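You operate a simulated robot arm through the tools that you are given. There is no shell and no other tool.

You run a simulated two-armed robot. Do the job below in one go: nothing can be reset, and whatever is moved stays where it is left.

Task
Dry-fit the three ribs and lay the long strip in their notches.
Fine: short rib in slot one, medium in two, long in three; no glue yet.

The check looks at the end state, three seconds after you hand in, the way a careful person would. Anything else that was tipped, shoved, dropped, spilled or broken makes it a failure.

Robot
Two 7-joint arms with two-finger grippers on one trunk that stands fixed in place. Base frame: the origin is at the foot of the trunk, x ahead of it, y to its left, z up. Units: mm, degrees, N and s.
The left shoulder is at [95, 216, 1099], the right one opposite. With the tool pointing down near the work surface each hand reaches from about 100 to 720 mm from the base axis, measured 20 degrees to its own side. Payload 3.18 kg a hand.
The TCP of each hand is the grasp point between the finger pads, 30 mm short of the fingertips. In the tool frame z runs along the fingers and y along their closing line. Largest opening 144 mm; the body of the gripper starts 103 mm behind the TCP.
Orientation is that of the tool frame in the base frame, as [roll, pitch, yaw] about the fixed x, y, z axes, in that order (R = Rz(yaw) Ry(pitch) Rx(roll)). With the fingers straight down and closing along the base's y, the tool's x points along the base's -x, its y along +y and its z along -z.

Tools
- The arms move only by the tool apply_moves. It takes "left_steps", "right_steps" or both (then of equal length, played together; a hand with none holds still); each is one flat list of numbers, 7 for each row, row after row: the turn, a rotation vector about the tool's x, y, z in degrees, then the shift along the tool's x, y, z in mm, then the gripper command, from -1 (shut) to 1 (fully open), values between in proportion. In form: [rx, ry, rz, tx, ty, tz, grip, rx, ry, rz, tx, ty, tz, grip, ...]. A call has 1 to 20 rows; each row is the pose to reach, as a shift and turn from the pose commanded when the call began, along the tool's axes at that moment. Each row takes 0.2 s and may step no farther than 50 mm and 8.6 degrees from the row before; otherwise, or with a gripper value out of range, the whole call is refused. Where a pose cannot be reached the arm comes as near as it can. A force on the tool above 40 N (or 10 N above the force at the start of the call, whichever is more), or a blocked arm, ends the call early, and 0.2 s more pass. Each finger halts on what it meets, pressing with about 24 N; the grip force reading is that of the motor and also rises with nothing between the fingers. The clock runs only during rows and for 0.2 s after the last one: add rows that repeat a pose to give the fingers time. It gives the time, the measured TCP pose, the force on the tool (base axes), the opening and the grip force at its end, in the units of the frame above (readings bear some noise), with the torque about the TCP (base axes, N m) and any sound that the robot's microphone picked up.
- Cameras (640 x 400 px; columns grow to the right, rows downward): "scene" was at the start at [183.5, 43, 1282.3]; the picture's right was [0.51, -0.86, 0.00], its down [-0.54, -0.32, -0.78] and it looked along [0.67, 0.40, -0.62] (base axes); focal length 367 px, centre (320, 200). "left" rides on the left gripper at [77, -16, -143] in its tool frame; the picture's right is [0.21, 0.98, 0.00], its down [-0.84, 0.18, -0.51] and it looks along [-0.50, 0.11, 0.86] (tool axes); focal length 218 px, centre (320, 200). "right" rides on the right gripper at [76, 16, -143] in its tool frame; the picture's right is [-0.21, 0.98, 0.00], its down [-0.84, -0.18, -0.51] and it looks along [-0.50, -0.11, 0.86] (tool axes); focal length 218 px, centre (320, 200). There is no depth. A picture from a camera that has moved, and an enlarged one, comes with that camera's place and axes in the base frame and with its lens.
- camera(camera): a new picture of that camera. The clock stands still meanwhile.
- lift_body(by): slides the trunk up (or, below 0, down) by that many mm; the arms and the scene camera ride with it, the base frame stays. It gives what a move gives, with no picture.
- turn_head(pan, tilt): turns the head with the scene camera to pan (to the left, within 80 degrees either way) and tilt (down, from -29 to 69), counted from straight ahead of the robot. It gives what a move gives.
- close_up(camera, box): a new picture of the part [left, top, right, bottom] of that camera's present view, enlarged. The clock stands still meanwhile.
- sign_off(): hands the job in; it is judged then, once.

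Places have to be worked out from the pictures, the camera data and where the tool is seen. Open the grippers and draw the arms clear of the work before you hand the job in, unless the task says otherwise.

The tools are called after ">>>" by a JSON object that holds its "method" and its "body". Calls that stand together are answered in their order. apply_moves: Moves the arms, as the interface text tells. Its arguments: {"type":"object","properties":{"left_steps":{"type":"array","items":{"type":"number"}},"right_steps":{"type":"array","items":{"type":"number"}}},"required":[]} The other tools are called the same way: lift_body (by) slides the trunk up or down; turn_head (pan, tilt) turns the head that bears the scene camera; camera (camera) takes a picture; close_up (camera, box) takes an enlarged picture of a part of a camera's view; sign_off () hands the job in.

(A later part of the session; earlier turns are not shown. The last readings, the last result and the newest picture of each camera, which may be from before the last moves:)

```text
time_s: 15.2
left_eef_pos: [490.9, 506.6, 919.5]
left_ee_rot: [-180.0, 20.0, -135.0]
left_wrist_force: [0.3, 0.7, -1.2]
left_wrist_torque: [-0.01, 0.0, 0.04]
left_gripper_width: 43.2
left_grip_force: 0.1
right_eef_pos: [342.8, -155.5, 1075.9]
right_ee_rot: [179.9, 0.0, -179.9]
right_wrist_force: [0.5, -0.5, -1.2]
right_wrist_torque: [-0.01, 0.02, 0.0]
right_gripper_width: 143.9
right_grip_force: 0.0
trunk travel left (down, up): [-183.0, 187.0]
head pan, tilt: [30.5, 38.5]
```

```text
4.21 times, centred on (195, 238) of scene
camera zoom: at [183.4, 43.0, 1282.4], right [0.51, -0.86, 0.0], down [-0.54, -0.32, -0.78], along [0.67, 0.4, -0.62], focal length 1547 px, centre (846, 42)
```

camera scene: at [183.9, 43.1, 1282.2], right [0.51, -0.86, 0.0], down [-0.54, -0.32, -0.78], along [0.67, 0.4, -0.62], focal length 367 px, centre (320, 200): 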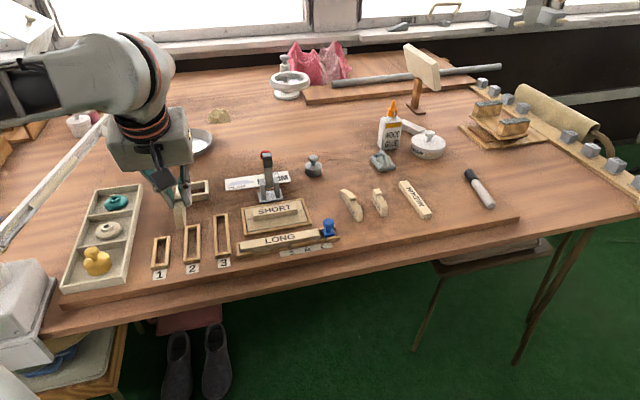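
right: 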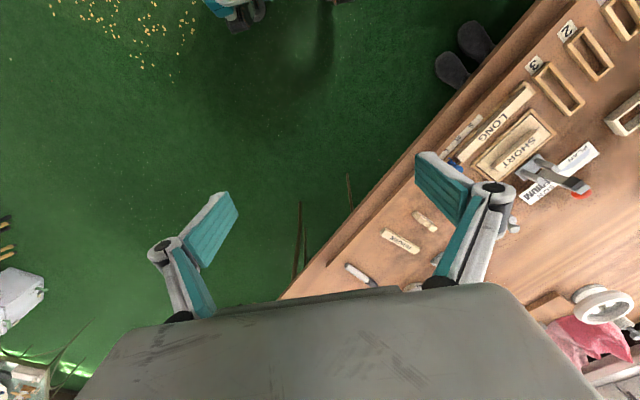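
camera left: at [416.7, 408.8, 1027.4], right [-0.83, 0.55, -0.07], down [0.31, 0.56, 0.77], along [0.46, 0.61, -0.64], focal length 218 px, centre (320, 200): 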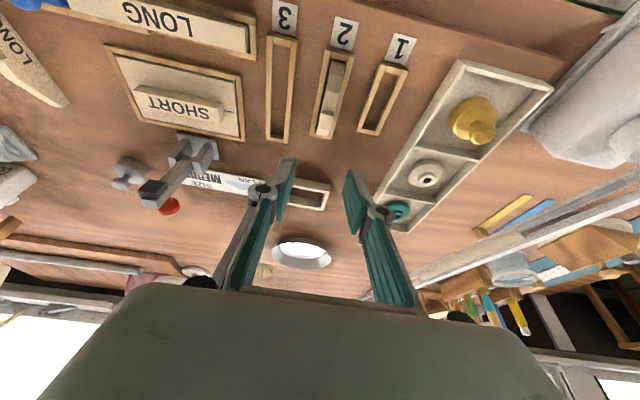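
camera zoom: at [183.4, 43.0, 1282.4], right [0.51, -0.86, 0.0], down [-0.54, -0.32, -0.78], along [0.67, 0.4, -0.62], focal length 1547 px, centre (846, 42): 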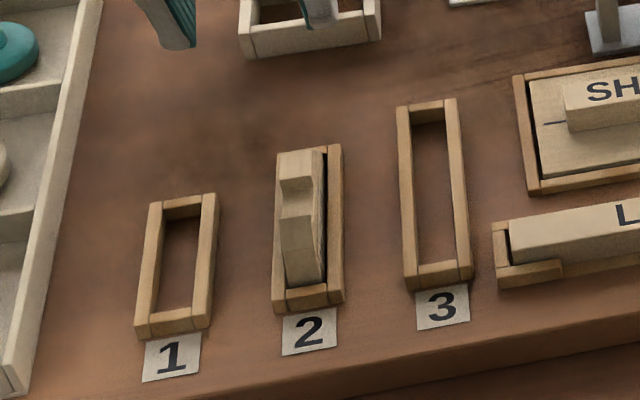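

MEDIUM sits upright in slot 2 with its near end at e1≈663. Next is LONG, centred at e2≈316 and turned about 4° further. I'll hover over it with 30° tilt for reach.

>>> {"method": "apply_moves", "body": {"left_steps": [0, 0, 0, -2, -41, 3, -0.4, 0, 0, 0, -4, -82, 5, -0.4, 0, 0, 0, -6, -123, 8, -0.4, 0, -2, 0, -8, -164, 10, -0.4, 0, -4, 0, -10, -205, 13, -0.4, 0, -6, 0, -12, -246, 16, -0.4, 0, -8, 0, -13, -287, 18, -0.4, 0, -10, 0, -14.4, -327.6, 20.7, -0.4, 0, -10, 0, -14.4, -327.6, 20.7, -0.4]}}

>>> {"method": "close_up", "body": {"camera": "left", "box": [180, 0, 420, 180]}}

>>> {"method": "close_up", "body": {"camera": "scene", "box": [290, 160, 420, 250]}}

```text
time_s: 17.2
left_eef_pos: [737.4, 289.8, 904.0]
left_ee_rot: [179.9, 30.2, -134.9]
left_wrist_force: [-0.2, 0.6, -1.5]
left_wrist_torque: [0.0, 0.0, -0.02]
left_gripper_width: 43.2
left_grip_force: 0.1
right_eef_pos: [342.7, -156.2, 1075.4]
right_ee_rot: [180.0, 0.0, 180.0]
right_wrist_force: [-0.5, 0.0, -0.4]
right_wrist_torque: [-0.03, 0.0, 0.0]
right_gripper_width: 144.0
right_grip_force: 0.0
trunk travel left (down, up): [-183.0, 187.0]
head pan, tilt: [30.5, 38.5]
```

```text
2.22 times, centred on (300, 90) of left
camera zoom: at [651.8, 180.5, 989.9], right [-0.82, 0.56, -0.11], down [0.21, 0.46, 0.86], along [0.53, 0.68, -0.5], focal length 485 px, centre (364, 444)
```

zoom: 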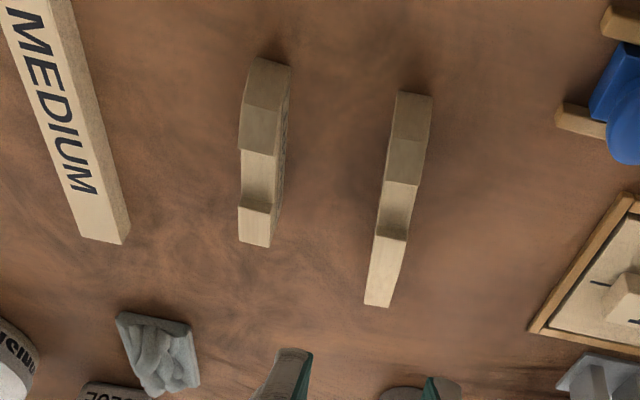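

```text
4.44 times, centred on (355, 205) of scene
camera zoom: at [183.2, 43.1, 1282.5], right [0.51, -0.86, 0.0], down [-0.54, -0.32, -0.78], along [0.67, 0.4, -0.62], focal length 1633 px, centre (164, 178)
```

zoom: 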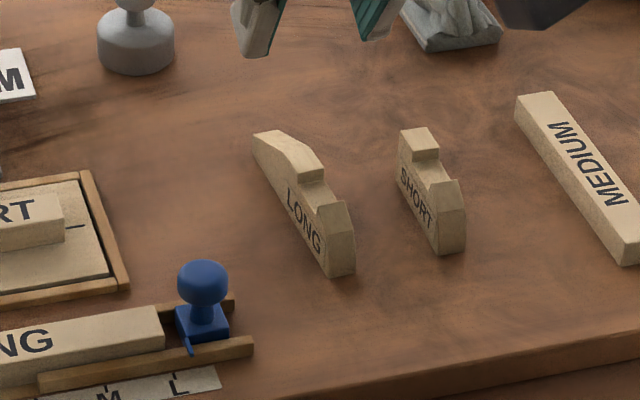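

Again reached exactly. LONG lies at about 49°, centred at e2≈315 near the grip point. I'll yaw 3.9° to match and lower around it.

>>> {"method": "apply_moves", "body": {"left_steps": [-0.6, 0, -1.1, 13, 0.2, 22, -0.4, -1.3, 0, -2.2, 26, 0.4, 45, -0.4, -1.96, 0, -3.37, 36, 0.5, 62, -0.4, -1.96, 0, -3.37, 42.5, 0.5, 73, -0.4]}}

>>> {"method": "close_up", "body": {"camera": "left", "box": [200, 60, 420, 240]}}

>>> {"method": "close_up", "body": {"camera": "scene", "box": [290, 160, 420, 250]}}

```text
time_s: 18.2
left_eef_pos: [738.8, 290.6, 820.4]
left_ee_rot: [-180.0, 30.1, -131.0]
left_wrist_force: [0.2, 0.2, 0.5]
left_wrist_torque: [0.0, 0.01, -0.01]
left_gripper_width: 43.2
left_grip_force: 0.1
right_eef_pos: [341.7, -155.1, 1075.3]
right_ee_rot: [-180.0, -0.2, 180.0]
right_wrist_force: [-0.6, 0.2, -0.6]
right_wrist_torque: [-0.02, 0.0, -0.01]
right_gripper_width: 144.0
right_grip_force: 0.1
trunk travel left (down, up): [-183.0, 187.0]
head pan, tilt: [30.5, 38.5]
```

```text
2.22 times, centred on (310, 150) of left
camera zoom: at [659.5, 175.4, 905.4], right [-0.86, 0.51, -0.1], down [0.18, 0.48, 0.86], along [0.49, 0.72, -0.5], focal length 485 px, centre (342, 311)
```

zoom: 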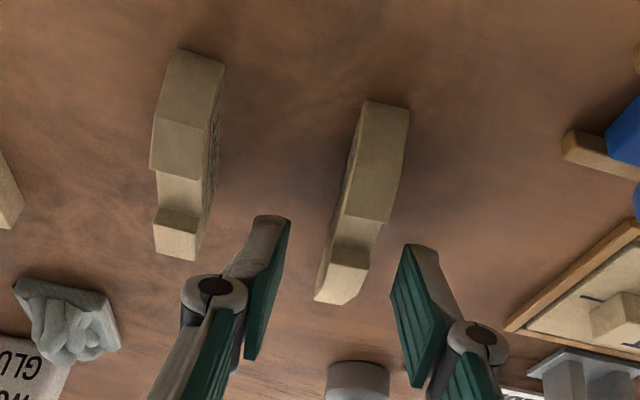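

```text
4.44 times, centred on (355, 205) of scene
camera zoom: at [183.7, 43.1, 1282.3], right [0.51, -0.86, 0.0], down [-0.54, -0.32, -0.78], along [0.67, 0.4, -0.62], focal length 1633 px, centre (164, 178)
```

zoom: 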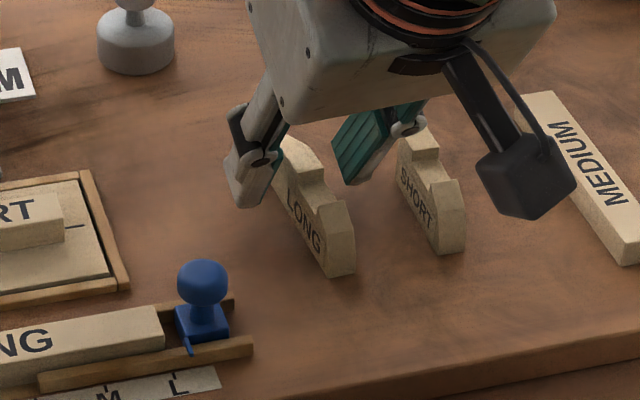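

The fingers straddle LONG evenly, so I'll close.

>>> {"method": "apply_moves", "body": {"left_steps": [0, 0, 0, 0, 0, 0, -0.6, 0, 0, 0, 0, 0, 0, -0.8, 0, 0, 0, 0, 0, 0, -1, 0, 0, 0, 0, 0, 0, -1]}}

>>> {"method": "close_up", "body": {"camera": "left", "box": [230, 80, 410, 240]}}

```text
time_s: 19.2
left_eef_pos: [738.4, 290.4, 820.1]
left_ee_rot: [179.9, 30.0, -131.1]
left_wrist_force: [0.0, -0.2, -0.4]
left_wrist_torque: [-0.02, 0.01, -0.01]
left_gripper_width: 13.5
left_grip_force: 13.6
right_eef_pos: [342.6, -155.4, 1074.6]
right_ee_rot: [180.0, 0.0, 179.9]
right_wrist_force: [-0.8, -0.8, 0.7]
right_wrist_torque: [0.02, -0.03, -0.04]
right_gripper_width: 144.2
right_grip_force: 0.1
trunk travel left (down, up): [-183.0, 187.0]
head pan, tilt: [30.5, 38.5]
```

```text
2.50 times, centred on (320, 160) of left
camera zoom: at [659.3, 175.3, 905.7], right [-0.86, 0.51, -0.1], down [0.18, 0.48, 0.86], along [0.49, 0.72, -0.5], focal length 546 px, centre (320, 300)
```

zoom: 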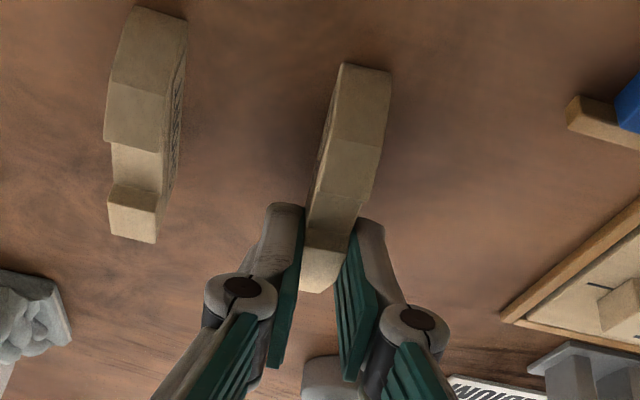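

LONG is gripped at 13.5 mm, with its near end about 42 mm behind the TCP. I'll lift it 120 mm so it clears the clamp, swing the yaw back to 45°, and carry it over slot 3.

>>> {"method": "apply_moves", "body": {"left_steps": [0, 0, 0, -10, 0, -17.3, -1, 0, 0, 0, -30, 0, -52, -1, 0, 0, 0, -50, 0, -86.6, -1, 0, 0, 0, -60, 0, -104, -1, 0.4, 0, 0.7, -59.5, 40, -104.3, -1, 0.8, 0, 1.4, -59, 80, -104.6, -1, 1.2, 0, 2.1, -58.5, 120, -104.9, -1, 1.6, 0, 2.8, -58, 160, -105.2, -1, 1.97, 0, 3.42, -57.5, 200, -105.4, -1, 1.97, 0, 3.42, -57, 240, -105.6, -1, 1.97, 0, 3.42, -56.9, 273.8, -105.7, -1, 1.97, 0, 3.42, -56.9, 273.8, -105.7, -1]}}

>>> {"method": "camera", "body": {"camera": "left"}}

>>> {"method": "camera", "body": {"camera": "scene"}}

```text
time_s: 21.8
left_eef_pos: [528.4, 467.6, 940.2]
left_ee_rot: [179.9, 30.0, -135.1]
left_wrist_force: [-0.9, 0.0, 0.0]
left_wrist_torque: [0.0, 0.01, -0.04]
left_gripper_width: 12.9
left_grip_force: 13.9
right_eef_pos: [343.3, -154.9, 1074.8]
right_ee_rot: [-180.0, -0.2, 180.0]
right_wrist_force: [0.9, -0.3, -0.2]
right_wrist_torque: [-0.03, 0.0, 0.0]
right_gripper_width: 144.2
right_grip_force: 0.1
trunk travel left (down, up): [-183.0, 187.0]
head pan, tilt: [30.5, 38.5]
```

```text
taken
camera left: at [441.9, 358.2, 1025.2], right [-0.82, 0.56, -0.1], down [0.21, 0.46, 0.86], along [0.53, 0.68, -0.5], focal length 218 px, centre (320, 200)
```

left: 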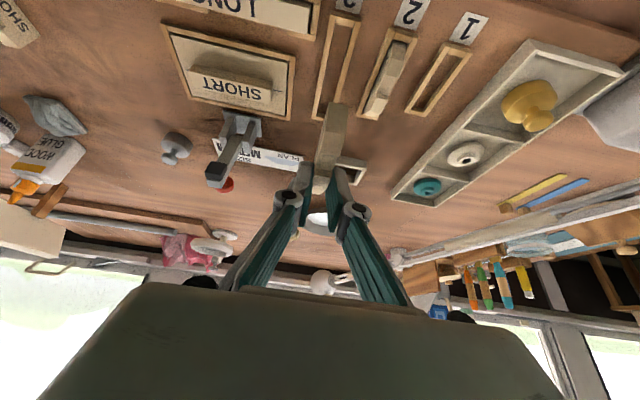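

```text
taken
camera scene: at [183.7, 43.0, 1282.2], right [0.51, -0.86, 0.0], down [-0.54, -0.32, -0.78], along [0.67, 0.4, -0.62], focal length 367 px, centre (320, 200)
```

scene: 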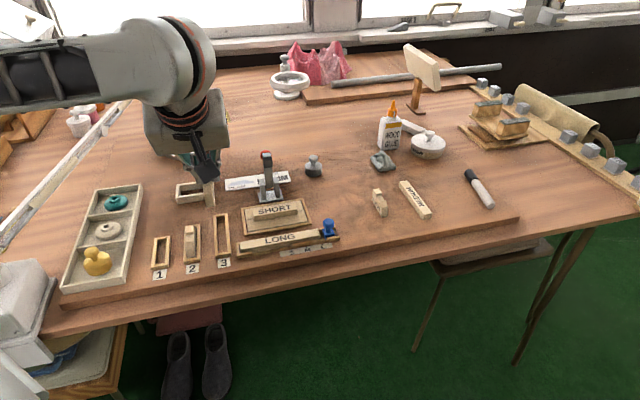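

LONG hangs above slot 3. I'll lower it to about 26 mm above the table and check alignment.

>>> {"method": "apply_moves", "body": {"left_steps": [0, 0, 0, 18, -0.4, 32, -1, 0, 0, 0, 36, -0.8, 63, -1, 0, 0, 0, 46.4, -0.8, 81.7, -1, 0, 0, 0, 46.4, -0.8, 81.7, -1]}}

>>> {"method": "close_up", "body": {"camera": "left", "box": [260, 0, 440, 180]}}

>>> {"method": "close_up", "body": {"camera": "scene", "box": [160, 185, 270, 280]}}

```text
time_s: 22.8
left_eef_pos: [529.5, 467.4, 847.2]
left_ee_rot: [180.0, 30.1, -135.0]
left_wrist_force: [0.7, 0.0, -0.7]
left_wrist_torque: [-0.03, -0.03, 0.02]
left_gripper_width: 13.1
left_grip_force: 13.9
right_eef_pos: [343.1, -155.9, 1075.7]
right_ee_rot: [179.9, 0.0, 180.0]
right_wrist_force: [0.1, 0.2, 0.0]
right_wrist_torque: [0.0, 0.01, -0.01]
right_gripper_width: 143.9
right_grip_force: 0.0
trunk travel left (down, up): [-183.0, 187.0]
head pan, tilt: [30.5, 38.5]
```

```text
2.22 times, centred on (350, 90) of left
camera zoom: at [443.6, 357.6, 931.8], right [-0.82, 0.56, -0.1], down [0.21, 0.46, 0.86], along [0.53, 0.68, -0.5], focal length 485 px, centre (253, 444)
```

zoom: 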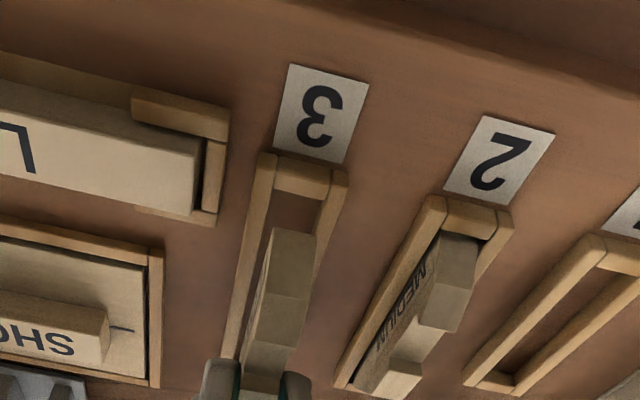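

```text
4.21 times, centred on (215, 232) of scene
camera zoom: at [183.3, 42.9, 1282.5], right [0.51, -0.86, 0.0], down [-0.54, -0.32, -0.78], along [0.67, 0.4, -0.62], focal length 1547 px, centre (762, 63)
```

zoom: 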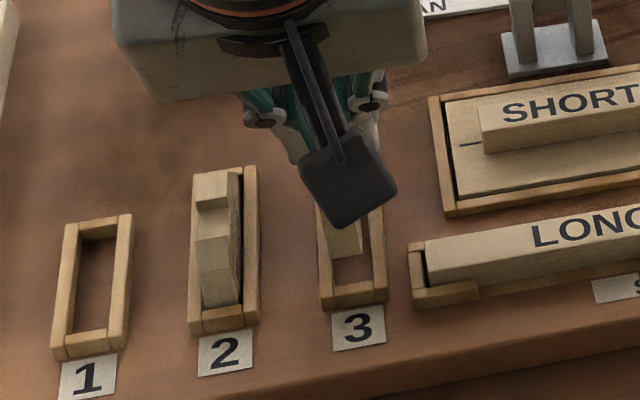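

Slot 3's near wall is at 660.0, e2=43.5. The rib's near end reads about 660.7, e2≈44.7. I'll shift +2.5 mm along the slot and 0.9 mm across, then lower to just above the frame and look again.

>>> {"method": "apply_moves", "body": {"left_steps": [0, 0, 0, -2.2, 0.9, 1.25, -1, 0, 0, 0, 1.8, 0.9, 8.2, -1, 0, 0, 0, 5.8, 0.9, 15.1, -1, 0, 0, 0, 5.8, 0.9, 15.1, -1]}}

>>> {"method": "close_up", "body": {"camera": "left", "box": [280, 40, 400, 150]}}

>>> {"method": "close_up", "body": {"camera": "scene", "box": [190, 200, 260, 275]}}

```text
time_s: 23.8
left_eef_pos: [532.1, 471.0, 831.9]
left_ee_rot: [-179.9, 30.3, -135.1]
left_wrist_force: [0.7, 0.1, 8.4]
left_wrist_torque: [0.31, -0.33, -0.02]
left_gripper_width: 12.9
left_grip_force: 14.1
right_eef_pos: [341.1, -155.1, 1075.5]
right_ee_rot: [-180.0, 0.0, -179.9]
right_wrist_force: [0.3, -0.2, 1.2]
right_wrist_torque: [0.0, -0.01, -0.01]
right_gripper_width: 144.0
right_grip_force: 0.1
trunk travel left (down, up): [-183.0, 187.0]
head pan, tilt: [30.5, 38.5]
```

```text
3.64 times, centred on (340, 95) of left
camera zoom: at [444.6, 360.2, 916.6], right [-0.82, 0.56, -0.11], down [0.21, 0.46, 0.86], along [0.54, 0.68, -0.49], focal length 794 px, centre (247, 582)
```

zoom: 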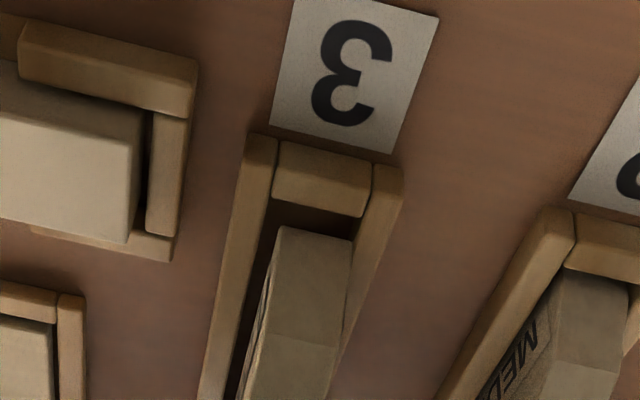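

```text
5.33 times, centred on (225, 238) of scene
camera zoom: at [182.7, 42.5, 1282.7], right [0.51, -0.86, 0.0], down [-0.54, -0.32, -0.78], along [0.68, 0.4, -0.62], focal length 1959 px, centre (827, 0)
```

zoom: 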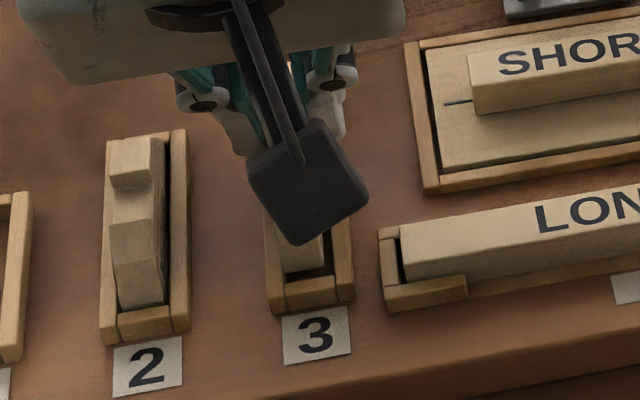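

An 8.4 N contact, with torque placing it about 54 mm ahead of the TCP, means the rib's far end caught the far wall. The slack is smaller than I judged. I'll lift 6 mm and re-measure the rib in the grip.

>>> {"method": "apply_moves", "body": {"left_steps": [0, 0, 0, -1.5, 0, -2.6, -1, 0, 0, 0, -3, 0, -5.2, -1, 0, 0, 0, -3, 0, -5.2, -1]}}

>>> {"method": "close_up", "body": {"camera": "left", "box": [280, 40, 400, 200]}}

>>> {"method": "close_up", "body": {"camera": "left", "box": [280, 40, 380, 120]}}

>>> {"method": "close_up", "body": {"camera": "right", "box": [0, 0, 640, 400]}}

```text
time_s: 24.6
left_eef_pos: [531.0, 469.8, 836.4]
left_ee_rot: [179.9, 30.0, -135.0]
left_wrist_force: [-0.2, -0.5, -0.1]
left_wrist_torque: [0.01, -0.01, -0.01]
left_gripper_width: 13.3
left_grip_force: 13.9
right_eef_pos: [343.3, -154.7, 1075.0]
right_ee_rot: [-179.9, -0.1, -180.0]
right_wrist_force: [0.7, 1.1, 0.9]
right_wrist_torque: [0.0, 0.0, -0.02]
right_gripper_width: 144.4
right_grip_force: 0.0
trunk travel left (down, up): [-183.0, 187.0]
head pan, tilt: [30.5, 38.5]
```

```text
2.50 times, centred on (340, 120) of left
camera zoom: at [444.6, 360.2, 921.1], right [-0.82, 0.56, -0.1], down [0.21, 0.46, 0.86], along [0.53, 0.68, -0.5], focal length 546 px, centre (270, 400)
```

zoom: 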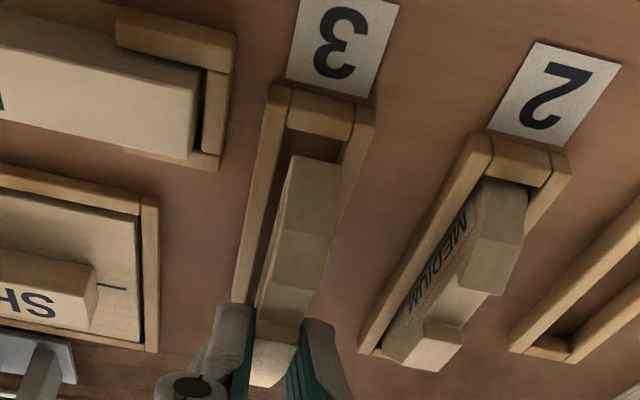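

```text
5.00 times, centred on (330, 80) of left
camera zoom: at [444.6, 360.2, 921.1], right [-0.82, 0.56, -0.1], down [0.21, 0.46, 0.86], along [0.53, 0.68, -0.5], focal length 1091 px, centre (270, 800)
```

zoom: 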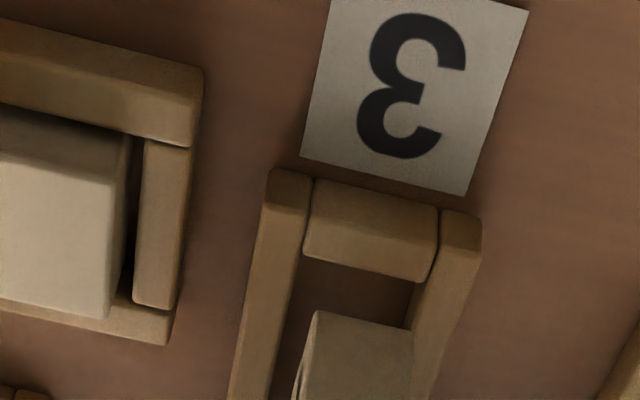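

```text
1.00 times, centred on (320, 200) of right (not enlarged: the box is as wide or as high as the picture)
camera zoom: at [266.1, -140.0, 1217.4], right [0.21, 0.98, 0.0], down [0.84, -0.18, 0.51], along [0.5, -0.11, -0.86], focal length 218 px, centre (320, 200)
```

zoom: 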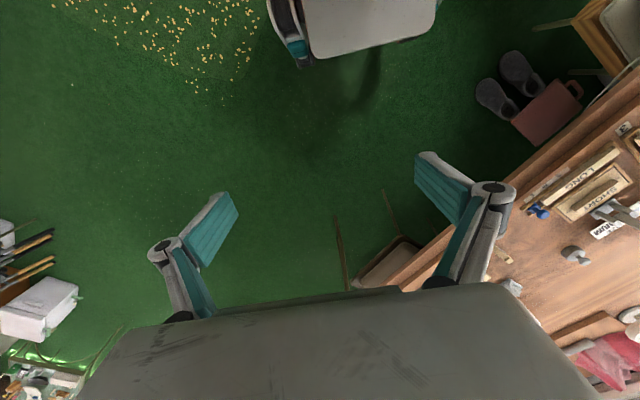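

To tell a far-wall contact from a yaw error, I'll zoom strongly on the held rib along its length against the slot walls.

>>> {"method": "close_up", "body": {"camera": "left", "box": [300, 90, 350, 145]}}

>>> {"method": "close_up", "body": {"camera": "left", "box": [290, 130, 360, 200]}}

>>> {"method": "close_up", "body": {"camera": "left", "box": [340, 80, 410, 150]}}

>>> {"method": "close_up", "body": {"camera": "scene", "box": [195, 170, 255, 265]}}

```text
7.27 times, centred on (325, 118) of left
camera zoom: at [444.6, 360.2, 921.1], right [-0.82, 0.56, -0.1], down [0.21, 0.46, 0.86], along [0.53, 0.68, -0.5], focal length 1587 px, centre (284, 800)
```

zoom: 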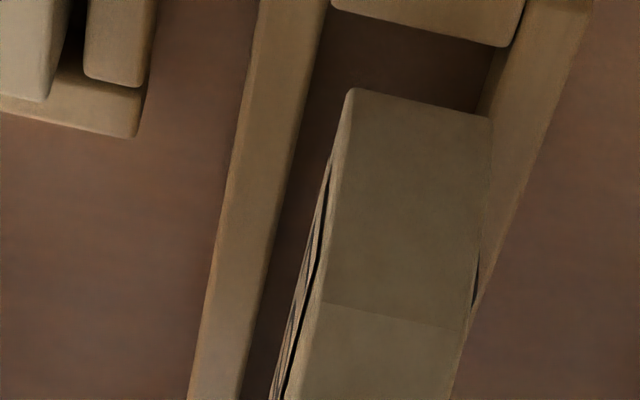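

```text
5.71 times, centred on (325, 165) of left
camera zoom: at [444.6, 360.2, 921.1], right [-0.82, 0.56, -0.1], down [0.21, 0.46, 0.86], along [0.53, 0.68, -0.5], focal length 1247 px, centre (291, 400)
```

zoom: 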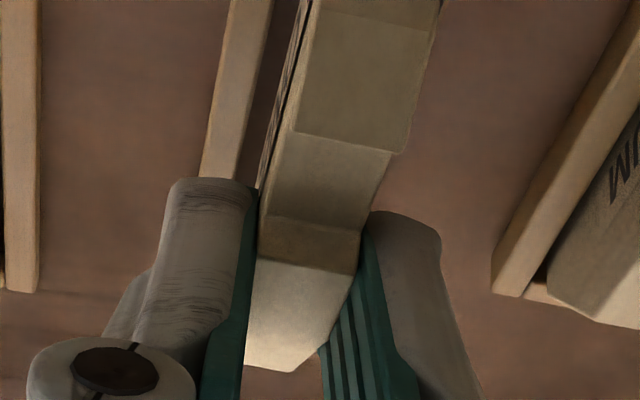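

```text
5.71 times, centred on (375, 115) of left
camera zoom: at [444.6, 360.2, 921.1], right [-0.82, 0.56, -0.1], down [0.21, 0.46, 0.86], along [0.53, 0.68, -0.5], focal length 1247 px, centre (6, 686)
```

zoom: 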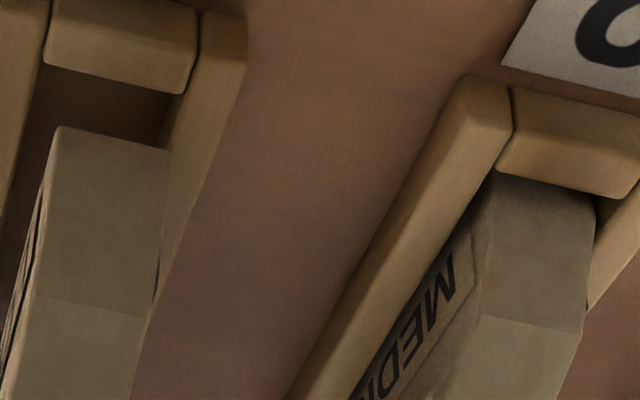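

```text
4.21 times, centred on (225, 218) of scene
camera zoom: at [183.6, 43.0, 1282.3], right [0.51, -0.86, 0.0], down [-0.54, -0.32, -0.78], along [0.67, 0.4, -0.62], focal length 1547 px, centre (720, 126)
```

zoom: 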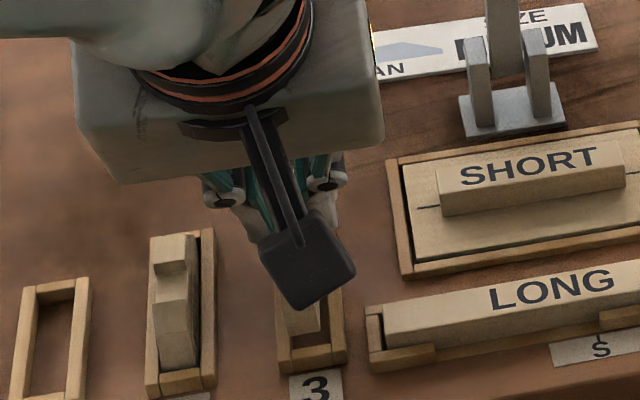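

The rib's yaw is true, with its midline at 43.2 throughout. The frame must be about 12 mm high, which puts slot 3's mouth at e1 ≈658–760.5, so the far end did catch. I'll shift back 2 mm along the slot and 0.7 mm across, then lower in small steps.

>>> {"method": "apply_moves", "body": {"left_steps": [0, 0, 0, 1.73, -0.7, -1.0, -1, 0, 0, 0, 1.73, -0.7, -1.0, -1, 0, 0, 0, 3.2, -0.7, 1.6, -1, 0, 0, 0, 4.7, -0.7, 4.2, -1, 0, 0, 0, 5.7, -0.7, 5.9, -1, 0, 0, 0, 5.7, -0.7, 5.9, -1]}}

>>> {"method": "close_up", "body": {"camera": "left", "box": [280, 40, 400, 150]}}

```text
time_s: 26.0
left_eef_pos: [530.0, 469.3, 827.8]
left_ee_rot: [-179.9, 30.0, -135.1]
left_wrist_force: [0.3, 0.0, 0.1]
left_wrist_torque: [0.05, 0.0, 0.02]
left_gripper_width: 12.9
left_grip_force: 13.8
right_eef_pos: [341.2, -154.6, 1074.1]
right_ee_rot: [-180.0, 0.0, -180.0]
right_wrist_force: [-0.3, -0.3, 0.1]
right_wrist_torque: [-0.02, -0.01, 0.0]
right_gripper_width: 143.9
right_grip_force: 0.1
trunk travel left (down, up): [-183.0, 187.0]
head pan, tilt: [30.5, 38.5]
```

```text
3.64 times, centred on (340, 95) of left
camera zoom: at [443.5, 358.5, 913.3], right [-0.82, 0.56, -0.1], down [0.21, 0.46, 0.86], along [0.53, 0.68, -0.5], focal length 794 px, centre (247, 582)
```

zoom: 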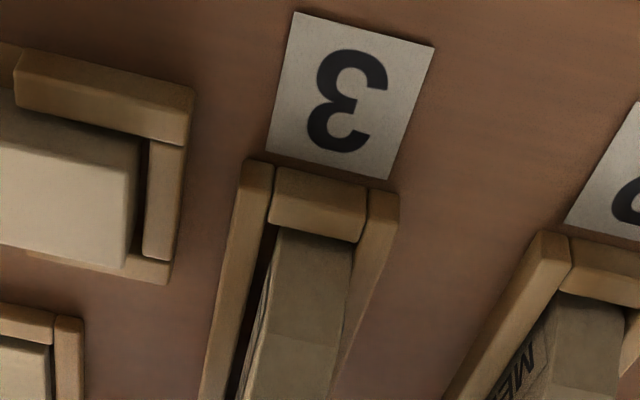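

There's no force at z=827.8, so the rib is inside the slot. I'll continue to seating.

>>> {"method": "apply_moves", "body": {"left_steps": [0, 0, 0, 1.2, 0, 2.1, -1, 0, 0, 0, 2.4, 0, 4.2, -1, 0, 0, 0, 3.4, 0, 5.9, -1, 0, 0, 0, 4.0, 0, 6.9, -1, 0, 0, 0, 4.0, 0, 6.9, -1]}}

>>> {"method": "close_up", "body": {"camera": "left", "box": [280, 40, 400, 150]}}

```text
time_s: 27.2
left_eef_pos: [530.4, 466.7, 821.3]
left_ee_rot: [-179.9, 30.2, -135.0]
left_wrist_force: [-0.4, 1.5, 13.3]
left_wrist_torque: [0.11, -0.11, -0.05]
left_gripper_width: 13.0
left_grip_force: 14.3
right_eef_pos: [341.6, -155.9, 1075.3]
right_ee_rot: [-180.0, 0.0, -180.0]
right_wrist_force: [-0.7, 0.7, 0.3]
right_wrist_torque: [-0.01, 0.02, 0.01]
right_gripper_width: 144.1
right_grip_force: 0.0
trunk travel left (down, up): [-183.0, 187.0]
head pan, tilt: [30.5, 38.5]
```

```text
3.64 times, centred on (340, 95) of left
camera zoom: at [443.6, 358.1, 907.1], right [-0.82, 0.56, -0.11], down [0.21, 0.46, 0.86], along [0.54, 0.69, -0.49], focal length 794 px, centre (247, 582)
```

zoom: 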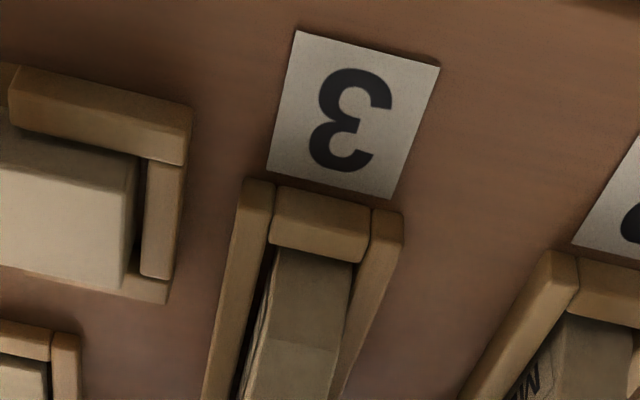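

A 13 N contact at z≈821 means it is seated, or the fingertips are just touching the frame about 1 mm before. I'll ease up 1 mm to unload, open, and retreat straight up.

>>> {"method": "apply_moves", "body": {"left_steps": [0, 0, 0, -0.5, 0, -0.9, -1, 0, 0, 0, -0.5, 0, -0.9, -0.85, 0, 0, 0, -0.5, 0, -0.9, -0.7, 0, 0, 0, -0.5, 0, -0.9, -0.6, 0, 0, 0, -5, 0, -8.6, -0.6, 0, 0, 0, -20, 0, -34.6, -0.6, 0, 0, 0, -40, 0, -69, -0.5, 0, 0, 0, -55, 0, -95, -0.4]}}

>>> {"method": "close_up", "body": {"camera": "left", "box": [260, 0, 480, 160]}}

>>> {"method": "close_up", "body": {"camera": "scene", "box": [140, 190, 250, 285]}}

```text
time_s: 29.0
left_eef_pos: [529.2, 467.2, 930.2]
left_ee_rot: [179.9, 30.1, -135.1]
left_wrist_force: [0.4, -0.9, 0.0]
left_wrist_torque: [0.02, -0.01, -0.02]
left_gripper_width: 42.9
left_grip_force: 0.0
right_eef_pos: [342.1, -155.1, 1075.4]
right_ee_rot: [-180.0, 0.1, -179.9]
right_wrist_force: [0.0, -0.2, -0.2]
right_wrist_torque: [0.0, -0.03, 0.02]
right_gripper_width: 143.9
right_grip_force: 0.1
trunk travel left (down, up): [-183.0, 187.0]
head pan, tilt: [30.5, 38.5]
```

```text
2.50 times, centred on (370, 80) of left
camera zoom: at [443.2, 357.5, 1015.5], right [-0.82, 0.56, -0.1], down [0.21, 0.46, 0.86], along [0.53, 0.68, -0.5], focal length 546 px, centre (195, 500)
```

zoom: 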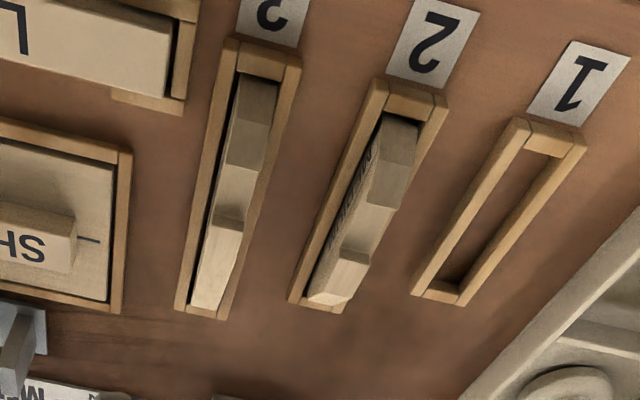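

```text
4.21 times, centred on (195, 238) of scene
camera zoom: at [183.2, 42.9, 1282.4], right [0.51, -0.86, 0.0], down [-0.54, -0.32, -0.78], along [0.67, 0.4, -0.62], focal length 1547 px, centre (846, 42)
```

zoom: 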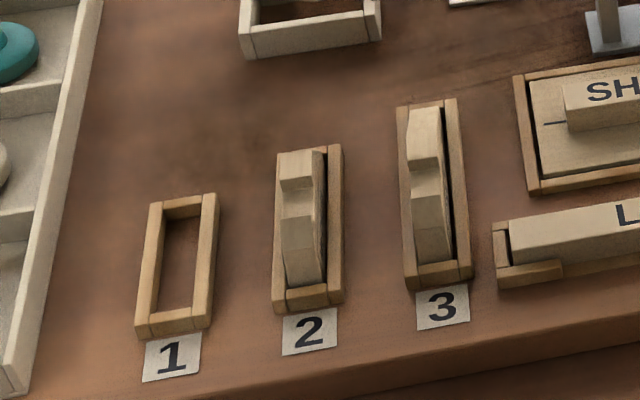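

Both ribs now stand upright in slots 2 and 3. Next is SHORT, with its near end at about (e1 687, e2 374), running about 43°. I'll hover over it at 30° tilt and see whether the arm reaches that far.

>>> {"method": "apply_moves", "body": {"left_steps": [0, 0, 0, 0, -41, 0, -0.4, 0, 0, 0, 0, -83, 3, -0.4, 0, 0, 0, -0.5, -124, 6, -0.4, 0, 0, 0, -0.7, -166, 10, -0.4, 0, 0, 0, -1, -207, 14, -0.4, 0.5, 0, 0.9, -1, -248, 18, -0.4, 1, 0, 1.73, -1.5, -290, 21, -0.4, 1, 0, 1.73, -1.5, -331.1, 24, -0.4, 1, 0, 1.73, -1.5, -331.1, 24, -0.4]}}

>>> {"method": "close_up", "body": {"camera": "left", "box": [220, 20, 420, 180]}}

>>> {"method": "close_up", "body": {"camera": "scene", "box": [290, 130, 450, 250]}}

```text
time_s: 31.0
left_eef_pos: [775.2, 241.3, 910.5]
left_ee_rot: [179.9, 30.0, -137.0]
left_wrist_force: [-0.4, 0.4, 0.3]
left_wrist_torque: [0.01, -0.01, 0.0]
left_gripper_width: 43.7
left_grip_force: 0.0
right_eef_pos: [343.0, -156.0, 1075.5]
right_ee_rot: [180.0, 0.0, -180.0]
right_wrist_force: [-0.5, 0.7, -0.5]
right_wrist_torque: [0.02, 0.05, -0.03]
right_gripper_width: 144.0
right_grip_force: 0.1
trunk travel left (down, up): [-183.0, 187.0]
head pan, tilt: [30.5, 38.5]
```

```text
2.50 times, centred on (320, 100) of left
camera zoom: at [684.4, 135.8, 995.5], right [-0.8, 0.59, -0.1], down [0.22, 0.46, 0.86], along [0.56, 0.66, -0.5], focal length 546 px, centre (320, 450)
```

zoom: 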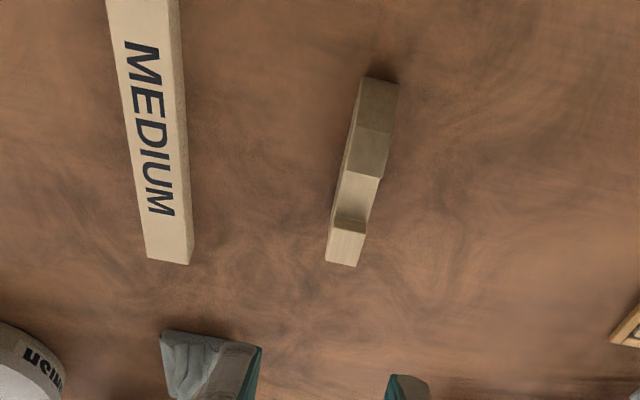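

```text
3.33 times, centred on (370, 190) of scene
camera zoom: at [183.2, 43.1, 1282.5], right [0.51, -0.86, 0.0], down [-0.54, -0.32, -0.78], along [0.67, 0.4, -0.62], focal length 1224 px, centre (153, 233)
```

zoom: 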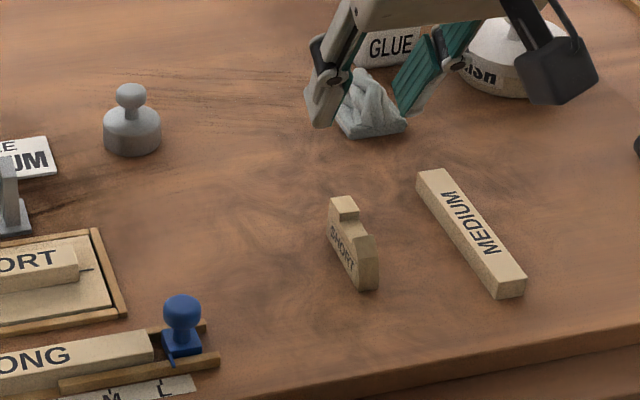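

Reached with 30° tilt. SHORT lies 3.5 mm to one side of the tool plane and is well aligned in yaw. I'll correct for that and lower to straddle it, with the tips slightly higher this time (TCP z≈822.5).

>>> {"method": "apply_moves", "body": {"left_steps": [0, 0, 0, 12, 3.5, 19, -0.4, 0, 0, 0, 26, 3.5, 41, -0.4, 0, 0, 0, 38, 3.5, 60, -0.4, 0, 0, 0, 46.6, 3.5, 74.7, -0.4]}}

>>> {"method": "close_up", "body": {"camera": "left", "box": [220, 70, 420, 230]}}

>>> {"method": "close_up", "body": {"camera": "scene", "box": [320, 150, 450, 250]}}

```text
time_s: 32.0
left_eef_pos: [769.2, 243.5, 821.0]
left_ee_rot: [180.0, 30.0, -137.0]
left_wrist_force: [-0.5, -0.2, -0.8]
left_wrist_torque: [0.0, 0.0, 0.0]
left_gripper_width: 43.3
left_grip_force: 0.0
right_eef_pos: [343.4, -156.1, 1075.8]
right_ee_rot: [180.0, -0.1, -180.0]
right_wrist_force: [0.5, 0.6, -0.7]
right_wrist_torque: [0.03, 0.02, -0.01]
right_gripper_width: 143.7
right_grip_force: 0.1
trunk travel left (down, up): [-183.0, 187.0]
head pan, tilt: [30.5, 38.5]
```

```text
2.50 times, centred on (320, 150) of left
camera zoom: at [678.9, 137.4, 906.6], right [-0.8, 0.59, -0.1], down [0.23, 0.46, 0.86], along [0.56, 0.66, -0.5], focal length 546 px, centre (320, 325)
```

zoom: 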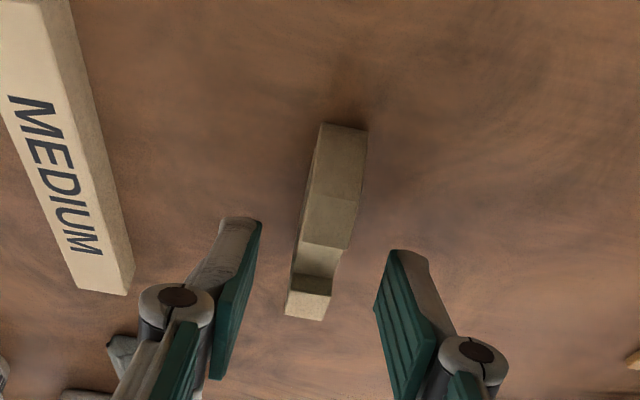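

```text
4.00 times, centred on (385, 200) of scene
camera zoom: at [183.9, 43.2, 1282.2], right [0.51, -0.86, 0.0], down [-0.54, -0.32, -0.78], along [0.67, 0.4, -0.62], focal length 1469 px, centre (60, 200)
```

zoom: 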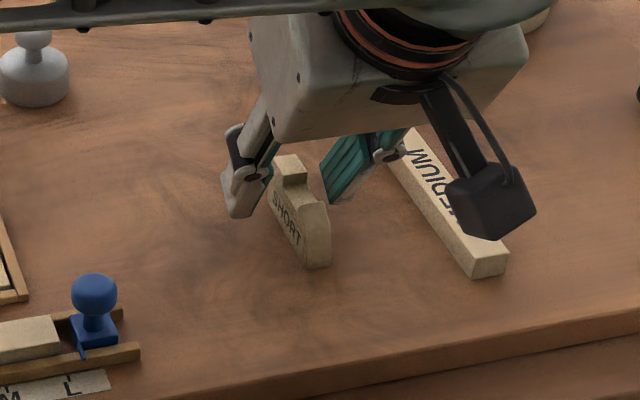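

SHORT is centred between the fingers. I'll raise 1 mm for frame clearance and close.

>>> {"method": "apply_moves", "body": {"left_steps": [0, 0, 0, -0.6, 0, -1.1, -0.5, 0, 0, 0, -0.6, 0, -1.1, -0.7, 0, 0, 0, -0.6, 0, -1.1, -0.85, 0, 0, 0, -0.6, 0, -1.1, -1, 0, 0, 0, -0.6, 0, -1.1, -1]}}

>>> {"method": "close_up", "body": {"camera": "left", "box": [230, 80, 410, 240]}}

```text
time_s: 33.2
left_eef_pos: [768.3, 243.9, 824.4]
left_ee_rot: [-180.0, 30.1, -137.0]
left_wrist_force: [0.2, 0.2, 0.9]
left_wrist_torque: [0.03, 0.02, 0.0]
left_gripper_width: 13.4
left_grip_force: 14.2
right_eef_pos: [342.8, -155.4, 1075.7]
right_ee_rot: [-180.0, 0.0, 180.0]
right_wrist_force: [0.7, 0.4, -0.2]
right_wrist_torque: [-0.01, 0.0, -0.03]
right_gripper_width: 143.9
right_grip_force: 0.0
trunk travel left (down, up): [-183.0, 187.0]
head pan, tilt: [30.5, 38.5]
```

```text
2.50 times, centred on (320, 160) of left
camera zoom: at [678.7, 137.3, 908.2], right [-0.8, 0.59, -0.1], down [0.23, 0.46, 0.86], along [0.56, 0.66, -0.5], focal length 546 px, centre (320, 300)
```

zoom: 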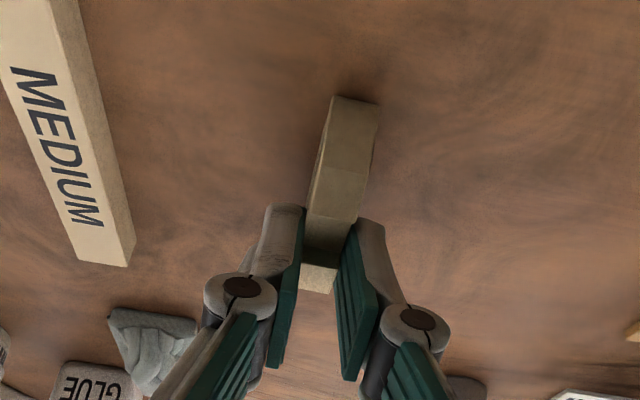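

SHORT is held at 13.4 mm, with its near end about 29–31 mm behind the TCP. I'll lift it 120 mm, straighten the yaw to 45°, and carry it over slot 1.

>>> {"method": "apply_moves", "body": {"left_steps": [0, 0, 0, -10, 0, -17.3, -1, 0, 0, 0, -30, 0, -52, -1, 0, 0, 0, -50, 0, -86.6, -1, 0, 0, 0, -60, 0, -104, -1, -0.2, 0, -0.4, -56.5, 43.5, -106, -1, -0.4, 0, -0.8, -53, 87, -108, -1, -0.6, 0, -1.1, -49.5, 130.5, -110, -1, -0.8, 0, -1.4, -46, 174, -112, -1, -1, 0, -1.73, -42.5, 217.5, -114, -1, -1, 0, -1.73, -39, 261, -116, -1, -1, 0, -1.73, -35.5, 304.5, -118, -1, -1, 0, -1.73, -32, 348, -120, -1, -1, 0, -1.73, -28.5, 391.5, -122, -1, -1, 0, -1.73, -24.9, 435.4, -124.2, -1, -1, 0, -1.73, -24.9, 435.4, -124.2, -1]}}

>>> {"method": "camera", "body": {"camera": "left"}}

>>> {"method": "camera", "body": {"camera": "scene"}}

```text
time_s: 36.4
left_eef_pos: [443.6, 535.3, 943.1]
left_ee_rot: [179.9, 30.0, -135.2]
left_wrist_force: [-0.1, 0.0, 0.0]
left_wrist_torque: [0.0, -0.01, 0.01]
left_gripper_width: 13.2
left_grip_force: 14.2
right_eef_pos: [342.7, -156.1, 1075.6]
right_ee_rot: [-180.0, -0.1, 180.0]
right_wrist_force: [-0.6, -0.1, -0.4]
right_wrist_torque: [-0.01, 0.0, 0.03]
right_gripper_width: 144.2
right_grip_force: 0.1
trunk travel left (down, up): [-183.0, 187.0]
head pan, tilt: [30.5, 38.5]
```

```text
taken
camera left: at [356.2, 425.3, 1028.7], right [-0.82, 0.56, -0.1], down [0.21, 0.46, 0.86], along [0.53, 0.68, -0.5], focal length 218 px, centre (320, 200)
```

left: 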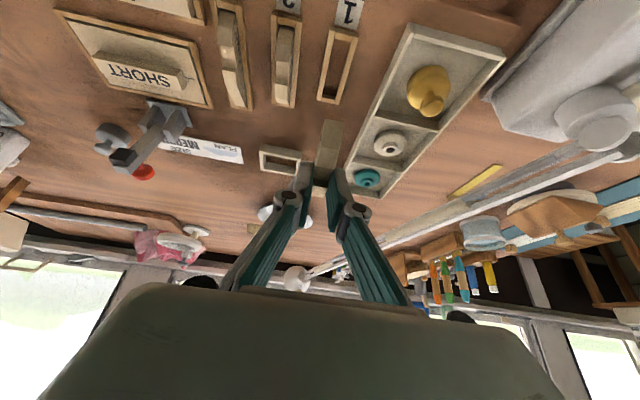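

```text
taken
camera scene: at [184.0, 43.2, 1282.1], right [0.51, -0.86, 0.0], down [-0.54, -0.32, -0.78], along [0.67, 0.4, -0.62], focal length 367 px, centre (320, 200)
```

scene: 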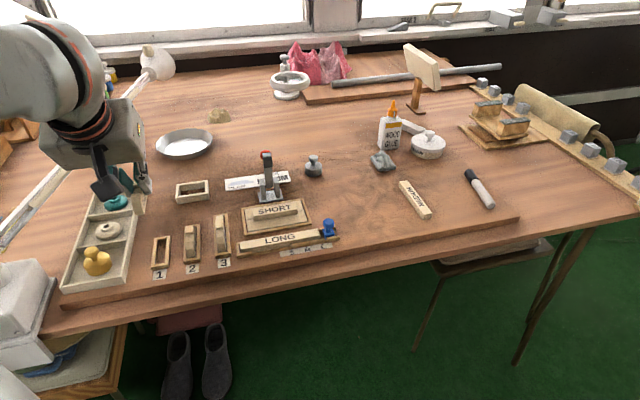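

SHORT is above slot 1. I'll lower it to about 25 mm above the table and measure.

>>> {"method": "apply_moves", "body": {"left_steps": [0, 0, 0, 16, 0.3, 28, -1, 0, 0, 0, 32, 0.6, 56, -1, 0, 0, 0, 46.5, 0.6, 80.5, -1, 0, 0, 0, 46.5, 0.6, 80.5, -1]}}

>>> {"method": "close_up", "body": {"camera": "left", "box": [270, 50, 390, 150]}}

>>> {"method": "close_up", "body": {"camera": "left", "box": [280, 120, 380, 200]}}

>>> {"method": "close_up", "body": {"camera": "scene", "box": [90, 170, 250, 285]}}

```text
time_s: 37.4
left_eef_pos: [442.4, 534.9, 850.3]
left_ee_rot: [-179.9, 30.1, -134.9]
left_wrist_force: [0.4, 1.0, -0.6]
left_wrist_torque: [-0.02, 0.03, 0.01]
left_gripper_width: 13.0
left_grip_force: 14.6
right_eef_pos: [342.2, -155.4, 1076.4]
right_ee_rot: [-180.0, -0.1, -180.0]
right_wrist_force: [-0.3, -0.2, -1.0]
right_wrist_torque: [0.02, -0.03, 0.03]
right_gripper_width: 144.1
right_grip_force: 0.1
trunk travel left (down, up): [-183.0, 187.0]
head pan, tilt: [30.5, 38.5]
```

```text
4.00 times, centred on (330, 100) of left
camera zoom: at [355.3, 425.0, 935.8], right [-0.82, 0.56, -0.1], down [0.21, 0.46, 0.86], along [0.53, 0.68, -0.5], focal length 873 px, centre (280, 600)
```

zoom: 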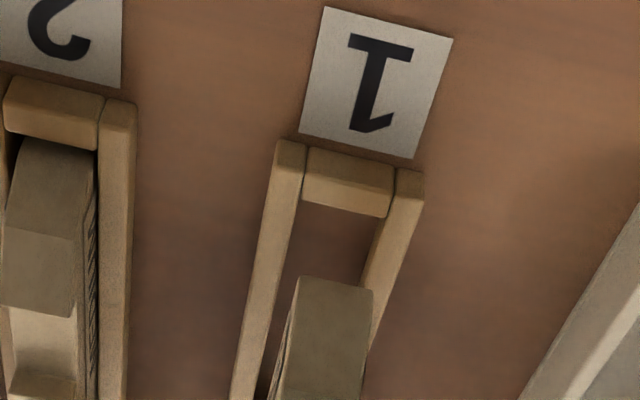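

```text
5.00 times, centred on (330, 160) of left
camera zoom: at [355.3, 425.0, 935.8], right [-0.82, 0.56, -0.1], down [0.21, 0.46, 0.86], along [0.53, 0.68, -0.5], focal length 1091 px, centre (270, 400)
```

zoom: 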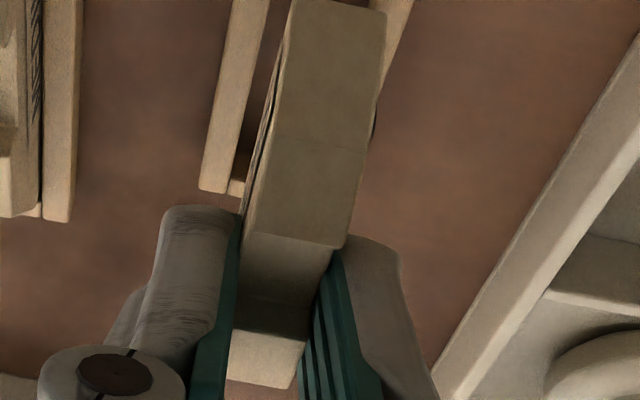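

```text
3.48 times, centred on (170, 228) of scene
camera zoom: at [183.3, 42.9, 1282.4], right [0.51, -0.86, 0.0], down [-0.54, -0.32, -0.78], along [0.67, 0.4, -0.62], focal length 1278 px, centre (842, 104)
```

zoom: 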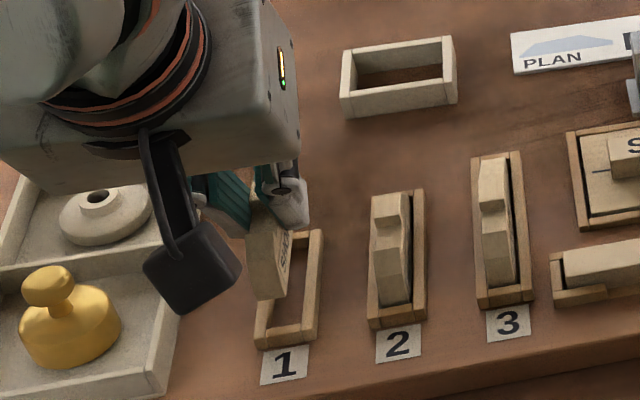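

Slot 1's mouth spans about 658–723 with centre −65.9, and the rib's near end is at ~663–664. I'll shift −3.4 mm along and 0.4 mm across, then lower into the mouth with the force watched.

>>> {"method": "apply_moves", "body": {"left_steps": [0, 0, 0, 2.9, -0.4, -1.7, -1, 0, 0, 0, 6.4, -0.4, 4.4, -1, 0, 0, 0, 8.4, -0.4, 7.8, -1, 0, 0, 0, 9.9, -0.4, 10.4, -1, 0, 0, 0, 11.4, -0.4, 13, -1, 0, 0, 0, 11.4, -0.4, 13, -1]}}

>>> {"method": "close_up", "body": {"camera": "left", "box": [270, 50, 390, 150]}}

```text
time_s: 38.8
left_eef_pos: [439.5, 532.5, 834.0]
left_ee_rot: [180.0, 30.2, -135.0]
left_wrist_force: [-0.1, -0.5, -0.7]
left_wrist_torque: [0.0, 0.02, 0.01]
left_gripper_width: 13.5
left_grip_force: 13.6
right_eef_pos: [342.1, -156.3, 1075.9]
right_ee_rot: [179.9, 0.0, -180.0]
right_wrist_force: [0.2, -0.7, -0.9]
right_wrist_torque: [0.01, 0.02, -0.02]
right_gripper_width: 144.0
right_grip_force: 0.1
trunk travel left (down, up): [-183.0, 187.0]
head pan, tilt: [30.5, 38.5]
```

```text
4.00 times, centred on (330, 100) of left
camera zoom: at [353.5, 422.8, 918.7], right [-0.82, 0.56, -0.1], down [0.21, 0.46, 0.86], along [0.53, 0.68, -0.5], focal length 873 px, centre (280, 600)
```

zoom: 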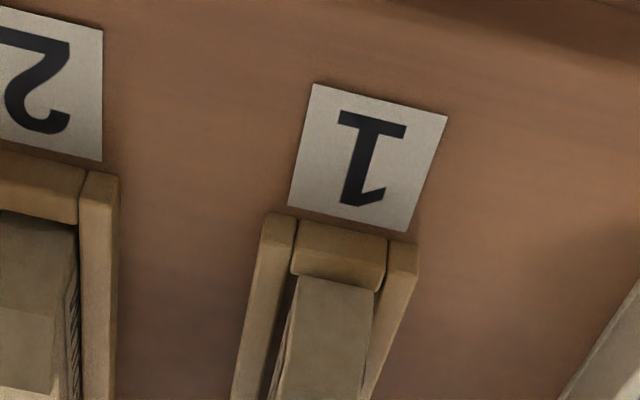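

No force yet, and the near end is just inside the near wall. I'll continue downward gently.

>>> {"method": "apply_moves", "body": {"left_steps": [0, 0, 0, 1, 0, 1.7, -1, 0, 0, 0, 2, 0, 3.5, -1, 0, 0, 0, 3, 0, 5.2, -1, 0, 0, 0, 4, 0, 6.9, -1, 0, 0, 0, 4.6, 0, 8, -1, 0, 0, 0, 4.6, 0, 8, -1]}}

>>> {"method": "close_up", "body": {"camera": "left", "box": [270, 50, 390, 150]}}

>>> {"method": "close_up", "body": {"camera": "scene", "box": [120, 200, 210, 285]}}

```text
time_s: 40.2
left_eef_pos: [439.9, 531.3, 824.6]
left_ee_rot: [-180.0, 30.1, -135.0]
left_wrist_force: [3.2, 2.7, 8.8]
left_wrist_torque: [-0.09, 0.05, -0.01]
left_gripper_width: 13.5
left_grip_force: 13.7
right_eef_pos: [342.9, -155.6, 1075.3]
right_ee_rot: [180.0, 0.0, 180.0]
right_wrist_force: [-0.1, -0.6, 0.0]
right_wrist_torque: [0.02, 0.0, -0.01]
right_gripper_width: 143.8
right_grip_force: 0.1
trunk travel left (down, up): [-183.0, 187.0]
head pan, tilt: [30.5, 38.5]
```

```text
4.00 times, centred on (330, 100) of left
camera zoom: at [353.8, 422.8, 909.9], right [-0.82, 0.56, -0.1], down [0.21, 0.46, 0.86], along [0.53, 0.68, -0.5], focal length 873 px, centre (280, 600)
```

zoom: 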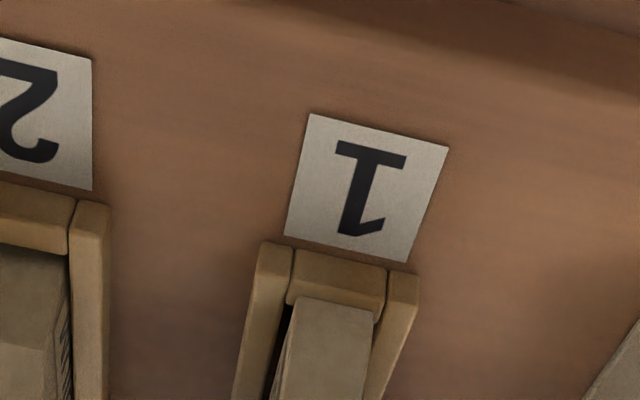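

```text
4.71 times, centred on (165, 242) of scene
camera zoom: at [183.3, 42.8, 1282.4], right [0.51, -0.86, 0.0], down [-0.54, -0.32, -0.78], along [0.67, 0.4, -0.62], focal length 1729 px, centre (1049, 0)
```

zoom: 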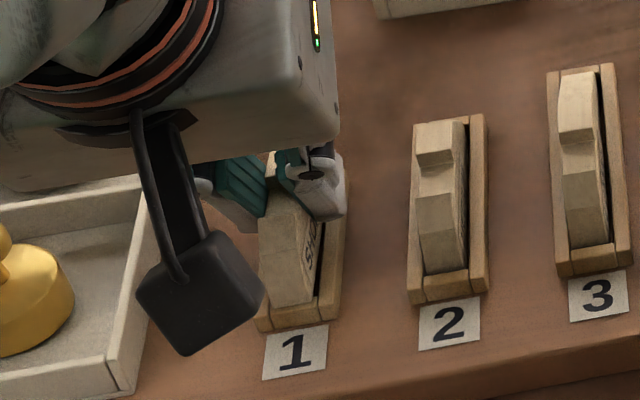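

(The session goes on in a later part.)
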